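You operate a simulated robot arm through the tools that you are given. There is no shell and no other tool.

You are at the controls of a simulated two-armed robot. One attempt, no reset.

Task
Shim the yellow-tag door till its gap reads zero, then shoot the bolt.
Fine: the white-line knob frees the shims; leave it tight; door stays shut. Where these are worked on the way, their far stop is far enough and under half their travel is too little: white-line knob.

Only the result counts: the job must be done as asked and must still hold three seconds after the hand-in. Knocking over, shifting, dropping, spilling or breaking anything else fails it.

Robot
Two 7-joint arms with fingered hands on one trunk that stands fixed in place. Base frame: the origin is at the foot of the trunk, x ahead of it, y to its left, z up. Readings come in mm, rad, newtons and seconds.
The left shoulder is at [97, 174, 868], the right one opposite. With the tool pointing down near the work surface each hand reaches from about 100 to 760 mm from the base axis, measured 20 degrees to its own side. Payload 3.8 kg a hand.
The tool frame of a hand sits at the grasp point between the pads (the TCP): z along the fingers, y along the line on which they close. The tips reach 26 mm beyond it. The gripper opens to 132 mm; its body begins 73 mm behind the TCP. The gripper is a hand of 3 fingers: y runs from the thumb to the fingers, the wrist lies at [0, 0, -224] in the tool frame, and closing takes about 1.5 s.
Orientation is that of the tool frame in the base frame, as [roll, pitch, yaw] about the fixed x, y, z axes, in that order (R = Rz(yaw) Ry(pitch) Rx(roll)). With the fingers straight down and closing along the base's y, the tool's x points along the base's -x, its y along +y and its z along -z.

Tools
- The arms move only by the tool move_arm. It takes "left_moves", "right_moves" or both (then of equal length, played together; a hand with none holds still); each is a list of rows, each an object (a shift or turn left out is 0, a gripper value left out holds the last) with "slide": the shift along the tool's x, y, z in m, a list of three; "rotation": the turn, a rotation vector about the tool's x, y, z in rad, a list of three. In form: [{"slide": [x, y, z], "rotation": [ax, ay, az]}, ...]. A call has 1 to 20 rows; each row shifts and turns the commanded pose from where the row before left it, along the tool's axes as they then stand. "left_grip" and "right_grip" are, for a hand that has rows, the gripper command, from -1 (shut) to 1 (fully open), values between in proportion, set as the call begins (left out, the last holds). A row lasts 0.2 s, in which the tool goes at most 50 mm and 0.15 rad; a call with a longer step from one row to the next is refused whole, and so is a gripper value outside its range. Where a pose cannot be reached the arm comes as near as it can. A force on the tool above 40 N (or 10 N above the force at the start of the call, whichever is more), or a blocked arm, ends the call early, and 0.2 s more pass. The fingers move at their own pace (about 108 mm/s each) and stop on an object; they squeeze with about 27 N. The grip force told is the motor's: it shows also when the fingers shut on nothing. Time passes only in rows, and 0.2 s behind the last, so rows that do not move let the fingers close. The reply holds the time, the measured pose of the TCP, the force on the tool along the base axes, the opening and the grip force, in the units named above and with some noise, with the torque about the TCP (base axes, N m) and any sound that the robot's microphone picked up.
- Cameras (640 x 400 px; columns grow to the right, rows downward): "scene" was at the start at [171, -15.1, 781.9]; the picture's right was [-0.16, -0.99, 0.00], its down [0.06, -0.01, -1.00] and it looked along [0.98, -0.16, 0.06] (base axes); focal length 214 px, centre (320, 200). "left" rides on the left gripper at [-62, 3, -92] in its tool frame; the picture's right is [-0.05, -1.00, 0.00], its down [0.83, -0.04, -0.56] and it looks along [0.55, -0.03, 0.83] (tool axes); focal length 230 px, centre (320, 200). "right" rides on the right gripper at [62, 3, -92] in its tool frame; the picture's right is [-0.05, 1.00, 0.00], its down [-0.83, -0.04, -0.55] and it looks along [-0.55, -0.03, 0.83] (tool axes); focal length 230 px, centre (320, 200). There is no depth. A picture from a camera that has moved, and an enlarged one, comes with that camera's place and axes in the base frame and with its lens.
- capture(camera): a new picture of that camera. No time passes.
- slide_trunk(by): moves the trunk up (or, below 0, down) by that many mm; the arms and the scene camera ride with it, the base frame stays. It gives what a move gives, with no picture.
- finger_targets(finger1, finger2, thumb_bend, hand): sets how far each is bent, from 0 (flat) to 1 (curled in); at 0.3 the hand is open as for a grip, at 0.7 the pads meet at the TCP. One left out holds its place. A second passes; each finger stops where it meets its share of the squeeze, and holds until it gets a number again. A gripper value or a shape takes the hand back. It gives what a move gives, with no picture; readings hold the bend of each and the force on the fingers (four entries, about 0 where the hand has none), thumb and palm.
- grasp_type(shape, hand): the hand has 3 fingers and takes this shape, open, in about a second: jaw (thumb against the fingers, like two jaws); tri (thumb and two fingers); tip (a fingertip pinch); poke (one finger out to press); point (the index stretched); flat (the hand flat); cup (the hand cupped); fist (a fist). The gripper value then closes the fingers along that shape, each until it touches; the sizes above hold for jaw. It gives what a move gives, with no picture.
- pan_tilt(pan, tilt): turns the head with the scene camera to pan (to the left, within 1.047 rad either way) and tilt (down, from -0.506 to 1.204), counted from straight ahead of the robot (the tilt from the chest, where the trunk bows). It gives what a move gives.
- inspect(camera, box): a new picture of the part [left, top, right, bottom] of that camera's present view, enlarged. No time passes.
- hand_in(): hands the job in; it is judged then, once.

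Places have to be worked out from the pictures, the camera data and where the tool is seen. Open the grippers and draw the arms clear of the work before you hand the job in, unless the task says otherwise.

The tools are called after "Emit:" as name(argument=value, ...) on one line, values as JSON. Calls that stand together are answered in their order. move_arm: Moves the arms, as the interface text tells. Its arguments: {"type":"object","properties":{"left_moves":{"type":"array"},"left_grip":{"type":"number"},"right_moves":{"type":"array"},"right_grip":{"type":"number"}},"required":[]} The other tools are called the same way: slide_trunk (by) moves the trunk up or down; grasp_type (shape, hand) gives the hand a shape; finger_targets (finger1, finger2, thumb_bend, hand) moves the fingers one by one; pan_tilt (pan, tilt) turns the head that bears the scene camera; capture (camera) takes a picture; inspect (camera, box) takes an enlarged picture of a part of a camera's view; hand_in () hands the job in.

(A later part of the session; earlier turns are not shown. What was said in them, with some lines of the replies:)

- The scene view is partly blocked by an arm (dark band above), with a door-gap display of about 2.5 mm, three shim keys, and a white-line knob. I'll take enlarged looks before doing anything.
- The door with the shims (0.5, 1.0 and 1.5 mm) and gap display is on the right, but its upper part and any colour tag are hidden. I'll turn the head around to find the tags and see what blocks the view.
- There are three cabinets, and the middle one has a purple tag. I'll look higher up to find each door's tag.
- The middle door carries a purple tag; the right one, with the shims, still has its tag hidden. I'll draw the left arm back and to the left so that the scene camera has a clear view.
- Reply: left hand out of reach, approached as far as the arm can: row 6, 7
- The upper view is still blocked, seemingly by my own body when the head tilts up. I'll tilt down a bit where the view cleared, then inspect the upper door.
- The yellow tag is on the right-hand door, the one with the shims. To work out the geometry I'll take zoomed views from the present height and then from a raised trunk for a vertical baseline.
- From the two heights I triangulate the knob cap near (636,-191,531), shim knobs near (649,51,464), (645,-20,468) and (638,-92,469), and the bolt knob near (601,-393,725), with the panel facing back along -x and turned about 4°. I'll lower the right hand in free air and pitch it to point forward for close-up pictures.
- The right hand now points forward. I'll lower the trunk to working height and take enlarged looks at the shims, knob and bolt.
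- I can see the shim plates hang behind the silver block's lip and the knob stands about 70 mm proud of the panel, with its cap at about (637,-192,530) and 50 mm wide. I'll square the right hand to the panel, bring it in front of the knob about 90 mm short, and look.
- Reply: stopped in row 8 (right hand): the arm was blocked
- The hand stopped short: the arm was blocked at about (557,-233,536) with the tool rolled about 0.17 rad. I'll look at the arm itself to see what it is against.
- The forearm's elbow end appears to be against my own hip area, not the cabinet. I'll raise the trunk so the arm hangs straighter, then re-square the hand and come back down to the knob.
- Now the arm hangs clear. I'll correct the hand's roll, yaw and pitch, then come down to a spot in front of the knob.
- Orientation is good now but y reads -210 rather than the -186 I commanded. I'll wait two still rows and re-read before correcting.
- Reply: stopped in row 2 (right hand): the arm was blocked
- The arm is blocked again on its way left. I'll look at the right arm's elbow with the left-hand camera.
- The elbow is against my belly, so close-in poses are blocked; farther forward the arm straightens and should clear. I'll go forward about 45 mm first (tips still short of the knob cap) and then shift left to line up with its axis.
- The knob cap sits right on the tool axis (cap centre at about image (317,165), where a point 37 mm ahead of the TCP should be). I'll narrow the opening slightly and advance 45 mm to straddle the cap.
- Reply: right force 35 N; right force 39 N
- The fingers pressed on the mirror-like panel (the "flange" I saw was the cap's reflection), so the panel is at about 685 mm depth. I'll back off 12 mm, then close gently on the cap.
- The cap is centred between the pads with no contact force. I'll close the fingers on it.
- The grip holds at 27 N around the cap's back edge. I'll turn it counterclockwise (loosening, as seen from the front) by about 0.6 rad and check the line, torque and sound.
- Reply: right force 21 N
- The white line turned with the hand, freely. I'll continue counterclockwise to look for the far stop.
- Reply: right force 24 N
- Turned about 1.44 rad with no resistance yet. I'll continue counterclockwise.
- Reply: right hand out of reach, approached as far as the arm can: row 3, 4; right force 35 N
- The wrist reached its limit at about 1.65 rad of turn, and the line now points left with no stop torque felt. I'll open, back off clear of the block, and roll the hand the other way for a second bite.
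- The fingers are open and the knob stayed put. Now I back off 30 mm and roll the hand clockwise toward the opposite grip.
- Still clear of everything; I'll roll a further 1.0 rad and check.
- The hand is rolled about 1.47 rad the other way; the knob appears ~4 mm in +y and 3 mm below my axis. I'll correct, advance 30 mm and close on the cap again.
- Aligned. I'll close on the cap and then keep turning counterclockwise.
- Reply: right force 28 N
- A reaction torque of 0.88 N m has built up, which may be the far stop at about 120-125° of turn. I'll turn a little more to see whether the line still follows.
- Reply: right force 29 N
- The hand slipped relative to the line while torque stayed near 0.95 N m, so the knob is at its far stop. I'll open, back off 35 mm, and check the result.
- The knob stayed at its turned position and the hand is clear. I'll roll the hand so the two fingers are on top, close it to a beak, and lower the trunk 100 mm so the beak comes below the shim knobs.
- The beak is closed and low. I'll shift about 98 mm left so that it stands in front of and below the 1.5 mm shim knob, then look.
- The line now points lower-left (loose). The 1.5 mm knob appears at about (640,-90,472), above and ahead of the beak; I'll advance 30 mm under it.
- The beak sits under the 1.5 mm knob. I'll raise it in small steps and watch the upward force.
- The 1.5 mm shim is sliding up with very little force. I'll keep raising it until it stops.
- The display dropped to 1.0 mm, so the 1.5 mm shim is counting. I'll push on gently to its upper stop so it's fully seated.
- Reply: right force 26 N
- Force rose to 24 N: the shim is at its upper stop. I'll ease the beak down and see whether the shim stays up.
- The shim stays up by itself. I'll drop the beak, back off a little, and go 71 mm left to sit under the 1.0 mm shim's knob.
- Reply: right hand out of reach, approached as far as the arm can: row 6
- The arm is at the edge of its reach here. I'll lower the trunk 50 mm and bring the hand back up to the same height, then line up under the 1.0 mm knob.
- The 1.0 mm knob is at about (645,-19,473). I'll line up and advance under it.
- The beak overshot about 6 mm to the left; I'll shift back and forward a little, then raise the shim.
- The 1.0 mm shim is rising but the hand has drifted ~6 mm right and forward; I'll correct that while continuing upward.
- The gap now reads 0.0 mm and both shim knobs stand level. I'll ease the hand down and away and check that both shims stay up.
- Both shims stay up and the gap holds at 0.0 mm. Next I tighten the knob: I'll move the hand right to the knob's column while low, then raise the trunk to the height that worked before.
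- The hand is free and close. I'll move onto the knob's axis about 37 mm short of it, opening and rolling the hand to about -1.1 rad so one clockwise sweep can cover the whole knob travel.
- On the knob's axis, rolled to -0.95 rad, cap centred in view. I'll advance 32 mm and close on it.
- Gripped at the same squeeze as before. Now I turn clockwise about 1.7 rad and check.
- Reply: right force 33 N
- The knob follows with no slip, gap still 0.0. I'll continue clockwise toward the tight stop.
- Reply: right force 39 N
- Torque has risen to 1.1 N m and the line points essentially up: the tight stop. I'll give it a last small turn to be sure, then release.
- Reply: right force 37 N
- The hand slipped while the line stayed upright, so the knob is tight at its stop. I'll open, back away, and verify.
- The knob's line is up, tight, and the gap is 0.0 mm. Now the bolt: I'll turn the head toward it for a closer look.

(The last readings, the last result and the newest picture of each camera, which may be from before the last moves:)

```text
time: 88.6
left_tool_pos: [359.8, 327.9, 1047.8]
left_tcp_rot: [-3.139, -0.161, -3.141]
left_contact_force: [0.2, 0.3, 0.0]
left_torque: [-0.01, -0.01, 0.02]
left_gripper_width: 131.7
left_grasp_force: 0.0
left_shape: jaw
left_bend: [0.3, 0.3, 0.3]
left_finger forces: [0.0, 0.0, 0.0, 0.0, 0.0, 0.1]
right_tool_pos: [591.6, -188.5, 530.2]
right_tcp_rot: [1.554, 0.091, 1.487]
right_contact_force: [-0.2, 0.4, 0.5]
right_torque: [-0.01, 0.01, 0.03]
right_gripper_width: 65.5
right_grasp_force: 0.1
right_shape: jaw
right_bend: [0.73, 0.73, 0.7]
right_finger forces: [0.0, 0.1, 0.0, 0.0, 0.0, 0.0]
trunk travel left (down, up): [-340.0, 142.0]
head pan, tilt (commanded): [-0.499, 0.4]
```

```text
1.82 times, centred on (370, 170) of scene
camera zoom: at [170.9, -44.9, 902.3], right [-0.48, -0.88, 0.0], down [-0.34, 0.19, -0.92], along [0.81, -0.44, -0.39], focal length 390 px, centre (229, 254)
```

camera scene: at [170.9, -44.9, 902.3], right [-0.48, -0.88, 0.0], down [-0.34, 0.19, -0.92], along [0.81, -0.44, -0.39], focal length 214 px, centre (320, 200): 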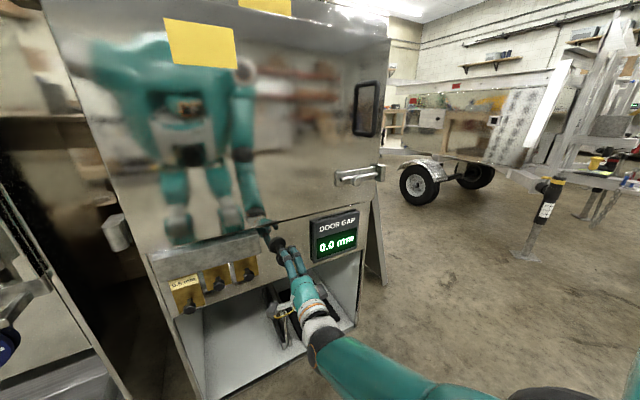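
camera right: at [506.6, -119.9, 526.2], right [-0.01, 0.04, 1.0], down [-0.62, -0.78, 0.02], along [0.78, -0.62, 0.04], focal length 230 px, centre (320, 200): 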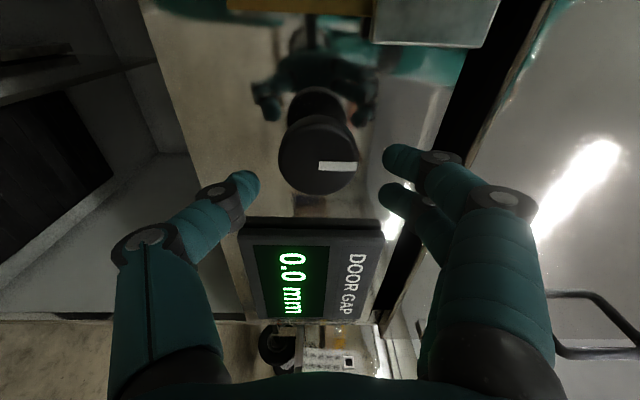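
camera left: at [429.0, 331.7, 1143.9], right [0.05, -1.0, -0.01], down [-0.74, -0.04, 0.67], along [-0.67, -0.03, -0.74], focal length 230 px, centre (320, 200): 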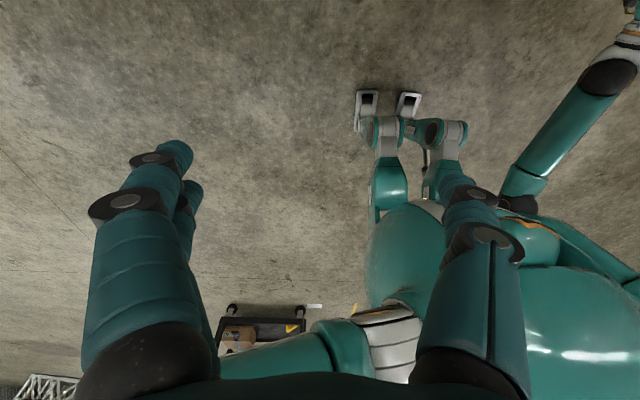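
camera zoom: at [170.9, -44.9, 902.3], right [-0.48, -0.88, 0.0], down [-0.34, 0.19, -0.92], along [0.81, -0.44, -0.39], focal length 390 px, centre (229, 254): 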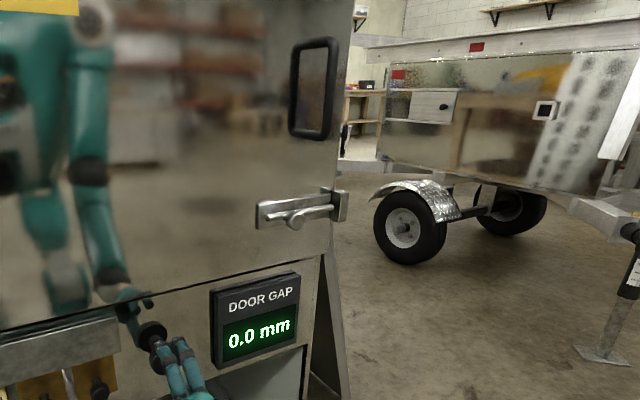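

The bolt's rod stands just short of the keeper, with its knob at about (606,-396,724); it must slide right (-y). I'll close the hand, raise the trunk, and bring the closed fingers to the left of the bolt knob.

Emit:
move_arm(right_moves=[{"slide": [0, 0, -0.01]}, {"rotation": [0, 0, 0.07]}, {}, {}], right_grip=-1)

Emit:
slide_trunk(by=100)

Emit:
move_arm(right_moves=[{"slide": [-0.036, 0.0228, 0.002]}, {"slide": [-0.036, 0.0228, 0.002]}, {"slide": [-0.036, 0.0228, 0.003]}, {"slide": [-0.036, 0.0228, 0.003]}, {}, {}])

Emit:
capture(camera="right")

Emit:
capture(camera="scene")

```text
time: 89.6
left_tool_pos: [361.3, 328.3, 1047.8]
left_tcp_rot: [-3.139, -0.162, -3.141]
left_contact_force: [-0.4, -0.2, 0.2]
left_torque: [-0.03, 0.0, 0.02]
left_gripper_width: 132.2
left_grasp_force: 0.0
left_shape: jaw
left_bend: [0.3, 0.3, 0.3]
left_finger forces: [0.0, 0.1, 0.0, 0.0, 0.0, 0.0]
right_tool_pos: [582.7, -187.0, 530.1]
right_tcp_rot: [1.553, 0.023, 1.489]
right_contact_force: [0.3, -0.8, -0.8]
right_torque: [-0.01, 0.03, -0.04]
right_gripper_width: 0.1
right_grasp_force: 27.1
right_shape: jaw
right_bend: [0.65, 0.65, 0.67]
right_finger forces: [0.1, 0.0, 0.1, 0.0, 0.0, 0.1]
trunk travel left (down, up): [-340.0, 142.0]
head pan, tilt (commanded): [-0.499, 0.4]
```

```text
time: 91.0
left_tool_pos: [360.6, 328.3, 1147.4]
left_tcp_rot: [-3.14, -0.164, 3.141]
left_contact_force: [0.8, 0.3, 0.6]
left_torque: [-0.03, -0.01, -0.01]
left_gripper_width: 132.0
left_grasp_force: 0.0
left_shape: jaw
left_bend: [0.3, 0.3, 0.3]
left_finger forces: [0.0, 0.1, 0.1, 0.0, 0.0, 0.1]
right_tool_pos: [582.8, -187.6, 629.1]
right_tcp_rot: [1.555, 0.023, 1.489]
right_contact_force: [0.0, -0.2, -0.4]
right_torque: [-0.02, 0.02, -0.02]
right_gripper_width: 0.0
right_grasp_force: 27.3
right_shape: jaw
right_bend: [0.65, 0.65, 0.67]
right_finger forces: [0.1, 0.0, 0.0, 0.1, 0.0, 0.0]
trunk travel left (down, up): [-440.0, 42.0]
head pan, tilt (commanded): [-0.499, 0.4]
```

```text
time: 92.4
left_tool_pos: [359.0, 328.4, 1148.7]
left_tcp_rot: [3.142, -0.163, -3.14]
left_contact_force: [-0.7, 0.1, -0.3]
left_torque: [-0.02, 0.01, -0.02]
left_gripper_width: 131.6
left_grasp_force: 0.2
left_shape: jaw
left_bend: [0.3, 0.3, 0.3]
left_finger forces: [0.0, 0.0, 0.1, 0.0, 0.0, 0.0]
right_tool_pos: [579.4, -330.2, 725.4]
right_tcp_rot: [1.554, 0.02, 1.488]
right_contact_force: [-0.4, -0.4, 0.0]
right_torque: [0.0, -0.01, 0.0]
right_gripper_width: 0.0
right_grasp_force: 27.1
right_shape: jaw
right_bend: [0.65, 0.65, 0.67]
right_finger forces: [0.1, 0.0, 0.0, 0.0, 0.0, 0.1]
trunk travel left (down, up): [-440.0, 42.0]
head pan, tilt (commanded): [-0.499, 0.4]
```

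```text
taken
camera right: at [493.8, -261.3, 726.2], right [-0.02, -0.03, 1.0], down [-0.62, -0.78, -0.04], along [0.78, -0.62, 0.0], focal length 230 px, centre (320, 200)
```

right: 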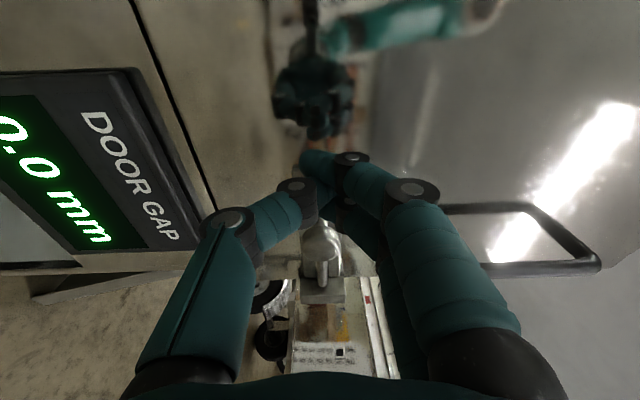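

```text
taken
camera scene: at [185.6, -45.1, 1022.0], right [-0.48, -0.88, 0.0], down [-0.34, 0.19, -0.92], along [0.81, -0.44, -0.39], focal length 214 px, centre (320, 200)
```

scene: 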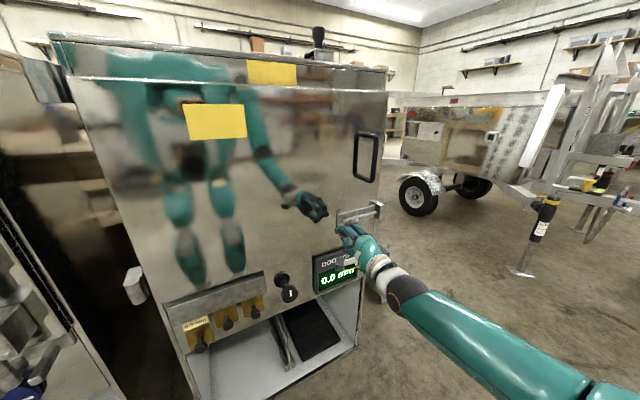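

The beak is now left of the bolt. I'll zoom in with both cameras to place the bolt knob exactly.

Emit:
inspect(camera="right", box=[260, 130, 420, 330])

Emit:
inspect(camera="scene", box=[315, 185, 405, 255])

```text
2.00 times, centred on (340, 230) of right
camera zoom: at [493.8, -261.3, 726.2], right [-0.02, -0.03, 1.0], down [-0.62, -0.78, -0.04], along [0.78, -0.62, 0.0], focal length 460 px, centre (280, 140)
```

zoom: 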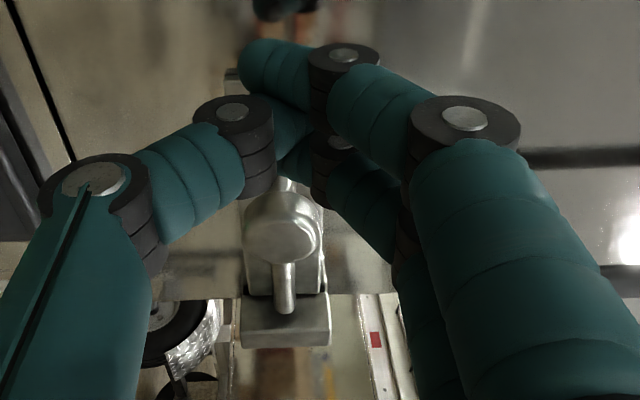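

```text
5.71 times, centred on (360, 220) of scene
camera zoom: at [185.6, -45.1, 1022.0], right [-0.48, -0.88, 0.0], down [-0.34, 0.19, -0.92], along [0.81, -0.44, -0.39], focal length 1226 px, centre (91, 86)
```

zoom: 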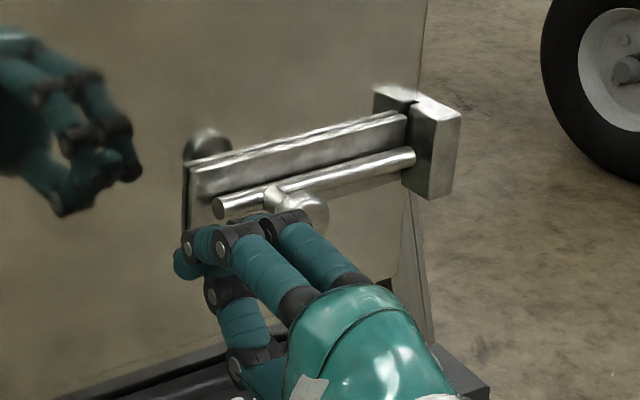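

The zoom confirms the bolt knob at (606,-396,725), level with the beak. I'll advance 17 mm so the fingertips overlap the knob's depth but stay in front of the rod, then slide right to touch.

Emit:
move_arm(right_moves=[{"slide": [0, 0, 0.009]}, {"slide": [0, 0, 0.009]}, {"slide": [-0.01, 0, 0]}, {"slide": [-0.01, 0, 0]}, {}])

Emit:
inspect(camera="scene", box=[315, 185, 405, 255])

Emit:
inspect(camera="right", box=[260, 130, 420, 330])

```text
time: 93.6
left_tool_pos: [360.6, 328.0, 1148.2]
left_tcp_rot: [-3.14, -0.164, -3.14]
left_contact_force: [-0.2, 0.2, 0.2]
left_torque: [0.0, -0.01, 0.03]
left_gripper_width: 132.2
left_grasp_force: 0.1
left_shape: jaw
left_bend: [0.3, 0.3, 0.3]
left_finger forces: [0.0, 0.0, 0.0, 0.0, 0.0, 0.0]
right_tool_pos: [595.5, -352.4, 725.6]
right_tcp_rot: [1.553, 0.021, 1.489]
right_contact_force: [0.2, -0.3, -0.3]
right_torque: [0.0, 0.0, 0.01]
right_gripper_width: 0.0
right_grasp_force: 26.9
right_shape: jaw
right_bend: [0.65, 0.65, 0.67]
right_finger forces: [0.1, 0.1, 0.1, 0.0, 0.0, 0.1]
trunk travel left (down, up): [-440.0, 42.0]
head pan, tilt (commanded): [-0.499, 0.4]
```

```text
5.71 times, centred on (360, 220) of scene
camera zoom: at [185.6, -45.0, 1022.0], right [-0.48, -0.88, 0.0], down [-0.34, 0.19, -0.92], along [0.81, -0.44, -0.39], focal length 1226 px, centre (91, 86)
```

zoom: 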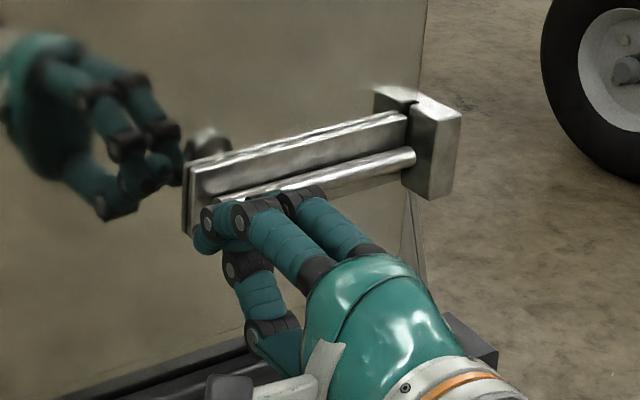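

```text
2.00 times, centred on (340, 230) of right
camera zoom: at [509.7, -282.2, 725.5], right [-0.02, -0.03, 1.0], down [-0.62, -0.78, -0.04], along [0.78, -0.62, 0.0], focal length 460 px, centre (280, 140)
```

zoom: 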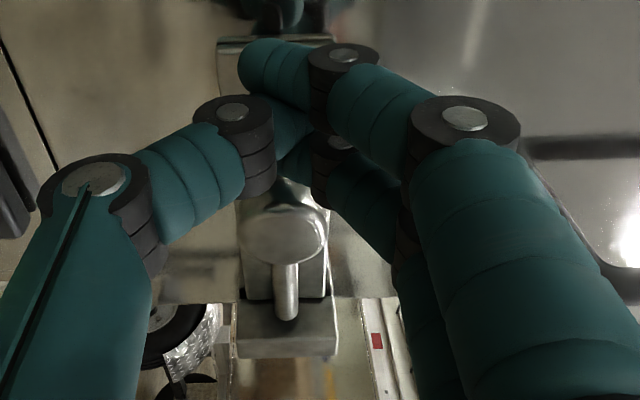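

Nearly touching. I'll now push right in small steps and watch the force and the bolt.

Emit:
move_arm(right_moves=[{"slide": [-0.006, 0, 0]}, {"slide": [-0.006, 0, 0]}, {"slide": [-0.006, 0, 0]}, {"slide": [-0.006, 0, 0]}, {}])

Emit:
inspect(camera="scene", box=[315, 185, 405, 255])

Emit:
inspect(camera="right", box=[260, 130, 420, 330])

```text
time: 94.8
left_tool_pos: [361.5, 328.5, 1148.6]
left_tcp_rot: [-3.14, -0.163, 3.141]
left_contact_force: [-0.2, -0.4, -0.2]
left_torque: [-0.01, 0.01, -0.02]
left_gripper_width: 131.8
left_grasp_force: 0.1
left_shape: jaw
left_bend: [0.3, 0.3, 0.3]
left_finger forces: [0.0, 0.0, 0.0, 0.0, 0.0, 0.1]
right_tool_pos: [593.5, -374.6, 725.4]
right_tcp_rot: [1.554, 0.02, 1.489]
right_contact_force: [-0.1, -0.5, 0.2]
right_torque: [0.03, 0.01, 0.04]
right_gripper_width: 0.1
right_grasp_force: 26.7
right_shape: jaw
right_bend: [0.65, 0.65, 0.67]
right_finger forces: [0.0, 0.0, 0.0, 0.0, 0.0, 0.0]
trunk travel left (down, up): [-440.0, 42.0]
head pan, tilt (commanded): [-0.499, 0.4]
```

```text
5.71 times, centred on (360, 220) of scene
camera zoom: at [185.6, -44.9, 1022.0], right [-0.48, -0.88, 0.0], down [-0.34, 0.19, -0.92], along [0.81, -0.44, -0.39], focal length 1226 px, centre (91, 86)
```

zoom: 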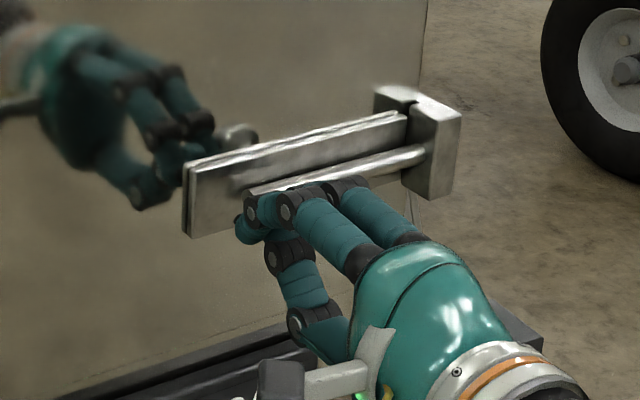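

```text
2.00 times, centred on (340, 230) of right
camera zoom: at [507.9, -305.4, 725.6], right [-0.02, -0.03, 1.0], down [-0.62, -0.78, -0.04], along [0.78, -0.62, 0.0], focal length 460 px, centre (280, 140)
```

zoom: 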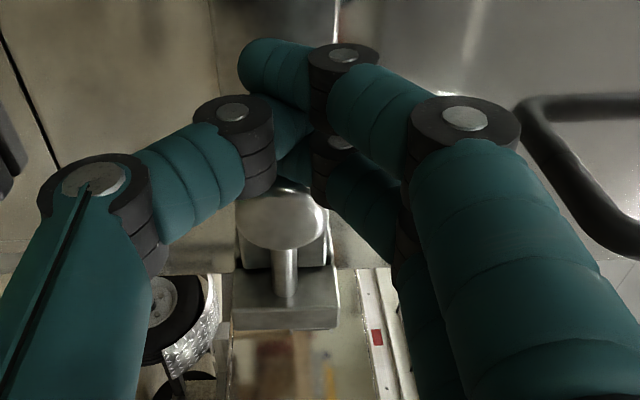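

The bolt is sliding, and the rod tip is entering the keeper. I'll keep pushing until it meets its stop.

Emit:
move_arm(right_moves=[{"slide": [-0.006, 0, 0]}, {"slide": [-0.006, 0, 0]}, {"slide": [-0.005, 0, 0]}, {"slide": [-0.005, 0, 0]}, {}])

Emit:
inspect(camera="scene", box=[315, 185, 405, 255])

```text
time: 96.0
left_tool_pos: [360.0, 328.7, 1148.0]
left_tcp_rot: [-3.138, -0.163, 3.141]
left_contact_force: [1.0, -0.4, -0.9]
left_torque: [0.02, 0.0, 0.03]
left_gripper_width: 132.0
left_grasp_force: 0.1
left_shape: jaw
left_bend: [0.3, 0.3, 0.3]
left_finger forces: [0.0, 0.0, 0.0, 0.0, 0.0, 0.0]
right_tool_pos: [592.2, -394.3, 725.9]
right_tcp_rot: [1.554, 0.022, 1.492]
right_contact_force: [1.1, 15.7, -2.3]
right_torque: [0.07, 0.01, 0.25]
right_gripper_width: 0.0
right_grasp_force: 26.6
right_shape: jaw
right_bend: [0.65, 0.65, 0.67]
right_finger forces: [0.0, 0.0, 0.0, 0.1, 0.0, 0.1]
trunk travel left (down, up): [-440.0, 42.0]
head pan, tilt (commanded): [-0.499, 0.4]
```

```text
5.71 times, centred on (360, 220) of scene
camera zoom: at [185.8, -44.0, 1022.0], right [-0.48, -0.88, 0.0], down [-0.34, 0.19, -0.92], along [0.81, -0.44, -0.39], focal length 1226 px, centre (91, 86)
```

zoom: 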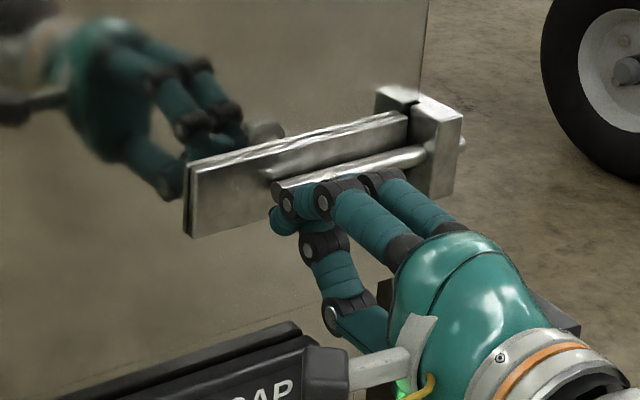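

Resistance is 16 N and the rod tip shows through the far side of the keeper. One more small push to confirm it's at the stop.

Emit:
move_arm(right_moves=[{"slide": [-0.003, 0, 0]}, {}])

```text
time: 96.6
left_tool_pos: [359.3, 330.4, 1147.4]
left_tcp_rot: [-3.137, -0.161, -3.141]
left_contact_force: [-0.9, -0.2, -0.4]
left_torque: [0.01, 0.02, 0.03]
left_gripper_width: 132.1
left_grasp_force: 0.1
left_shape: jaw
left_bend: [0.3, 0.3, 0.3]
left_finger forces: [0.0, 0.0, 0.0, 0.0, 0.0, 0.0]
right_tool_pos: [593.0, -394.4, 726.7]
right_tcp_rot: [1.554, 0.023, 1.494]
right_contact_force: [0.0, 26.8, -2.1]
right_torque: [0.07, 0.02, 0.4]
right_gripper_width: 0.0
right_grasp_force: 26.8
right_shape: jaw
right_bend: [0.65, 0.65, 0.67]
right_finger forces: [0.0, 37.8, 0.0, 0.0, 0.0, 0.1]
trunk travel left (down, up): [-440.0, 42.0]
head pan, tilt (commanded): [-0.499, 0.4]
```

Force rose to 27 N with no movement, so the bolt is fully shot. I'll slide the hand back left off the knob, then straight back from the door.

Emit:
move_arm(right_moves=[{"slide": [0.008, 0, 0]}, {"slide": [0.012, 0, 0]}, {"slide": [0, 0, -0.03]}, {"slide": [0, 0, -0.04]}, {"slide": [0, 0, -0.04]}, {}])

Emit:
capture(camera="scene")

Emit:
inspect(camera="scene", box=[315, 165, 405, 235])

```text
time: 98.0
left_tool_pos: [361.1, 327.5, 1148.1]
left_tcp_rot: [-3.14, -0.162, 3.14]
left_contact_force: [0.0, 0.3, 0.2]
left_torque: [0.01, 0.02, -0.02]
left_gripper_width: 131.8
left_grasp_force: 0.1
left_shape: jaw
left_bend: [0.3, 0.3, 0.3]
left_finger forces: [0.1, 0.0, 0.1, 0.0, 0.0, 0.0]
right_tool_pos: [483.9, -370.6, 724.4]
right_tcp_rot: [1.555, 0.021, 1.489]
right_contact_force: [-0.7, -0.1, 0.1]
right_torque: [-0.01, 0.0, -0.01]
right_gripper_width: 0.0
right_grasp_force: 27.2
right_shape: jaw
right_bend: [0.65, 0.65, 0.67]
right_finger forces: [0.0, 0.0, 0.0, 0.0, 0.0, 0.0]
trunk travel left (down, up): [-440.0, 42.0]
head pan, tilt (commanded): [-0.499, 0.4]
```

```text
taken
camera scene: at [185.9, -45.0, 1022.0], right [-0.48, -0.88, 0.0], down [-0.34, 0.19, -0.92], along [0.81, -0.44, -0.39], focal length 214 px, centre (320, 200)
```

scene: 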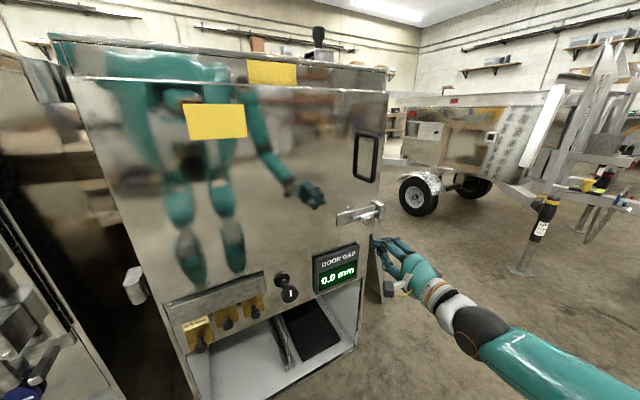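

```text
5.71 times, centred on (360, 200) of scene
camera zoom: at [185.9, -45.0, 1022.0], right [-0.48, -0.88, 0.0], down [-0.34, 0.19, -0.92], along [0.81, -0.44, -0.39], focal length 1226 px, centre (91, 200)
```

zoom: 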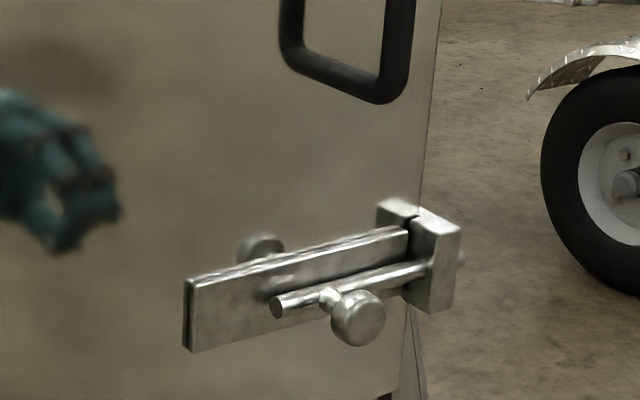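

The bolt is through the keeper and stays there. I'll open the right hand, draw it farther back, and take a last look at the knob, shims and display.

Emit:
move_arm(right_moves=[{"slide": [0, 0, -0.03]}, {"slide": [0, 0, -0.03]}, {"slide": [0, 0, -0.03]}, {}, {}], right_grip=1)

Emit:
inspect(camera="scene", box=[160, 220, 380, 370])

Emit:
inspect(camera="scene", box=[315, 165, 405, 235])

```text
time: 99.2
left_tool_pos: [359.2, 327.3, 1149.3]
left_tcp_rot: [-3.14, -0.162, 3.141]
left_contact_force: [0.7, -0.4, 0.4]
left_torque: [0.01, -0.01, 0.01]
left_gripper_width: 132.0
left_grasp_force: 0.0
left_shape: jaw
left_bend: [0.3, 0.3, 0.3]
left_finger forces: [0.0, 0.0, 0.1, 0.0, 0.0, 0.0]
right_tool_pos: [393.7, -363.2, 722.3]
right_tcp_rot: [1.551, 0.021, 1.488]
right_contact_force: [-0.1, -0.6, -0.2]
right_torque: [0.05, -0.02, -0.03]
right_gripper_width: 132.0
right_grasp_force: 0.0
right_shape: jaw
right_bend: [0.3, 0.3, 0.3]
right_finger forces: [0.1, 0.1, 0.0, 0.1, 0.1, 0.0]
trunk travel left (down, up): [-440.0, 42.0]
head pan, tilt (commanded): [-0.499, 0.4]
```

```text
2.67 times, centred on (270, 295) of scene
camera zoom: at [185.4, -45.0, 1022.1], right [-0.48, -0.88, 0.0], down [-0.34, 0.19, -0.92], along [0.81, -0.44, -0.39], focal length 572 px, centre (453, -53)
```

zoom: 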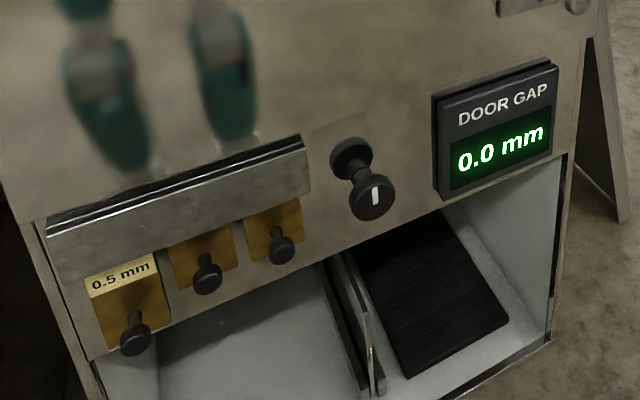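

```text
5.71 times, centred on (360, 200) of scene
camera zoom: at [185.4, -45.0, 1022.1], right [-0.48, -0.88, 0.0], down [-0.34, 0.19, -0.92], along [0.81, -0.44, -0.39], focal length 1226 px, centre (91, 200)
```

zoom: 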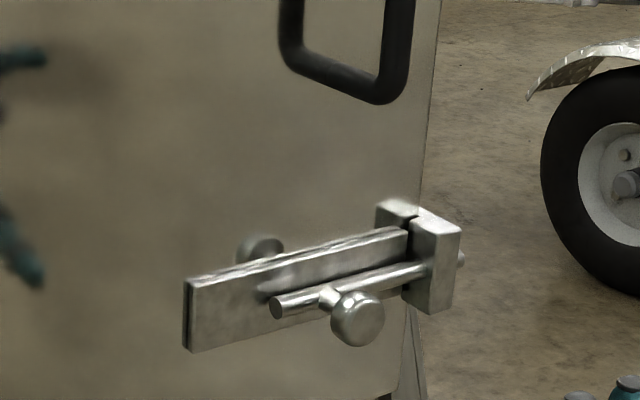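

Everything checks out: the gap reads 0.0 mm with the 1.0 and 1.5 mm shims up, the knob's white line is upright and tight, the bolt is fully in its keeper, and both hands are open and clear. I'm handing in.

Emit:
hand_in()

```text
The job is handed in.
```

The yellow-tag door is shimmed to 0.0 mm and bolted shut, and I've handed the job in; no verdict came back.

- **Shims:** I turned the white-line knob to its far stop and slid the 1.0 mm and 1.5 mm shims up. The gap display went from 2.5 mm to 0.0 mm and stayed there.
- **Knob:** it is back at its tight stop, with the white line upright.
- **Bolt:** it is pushed fully through its keeper, up to the stop.
- **Door and surroundings:** the door stayed shut. I saw nothing else knocked or shifted, and both hands were open and clear of the work.
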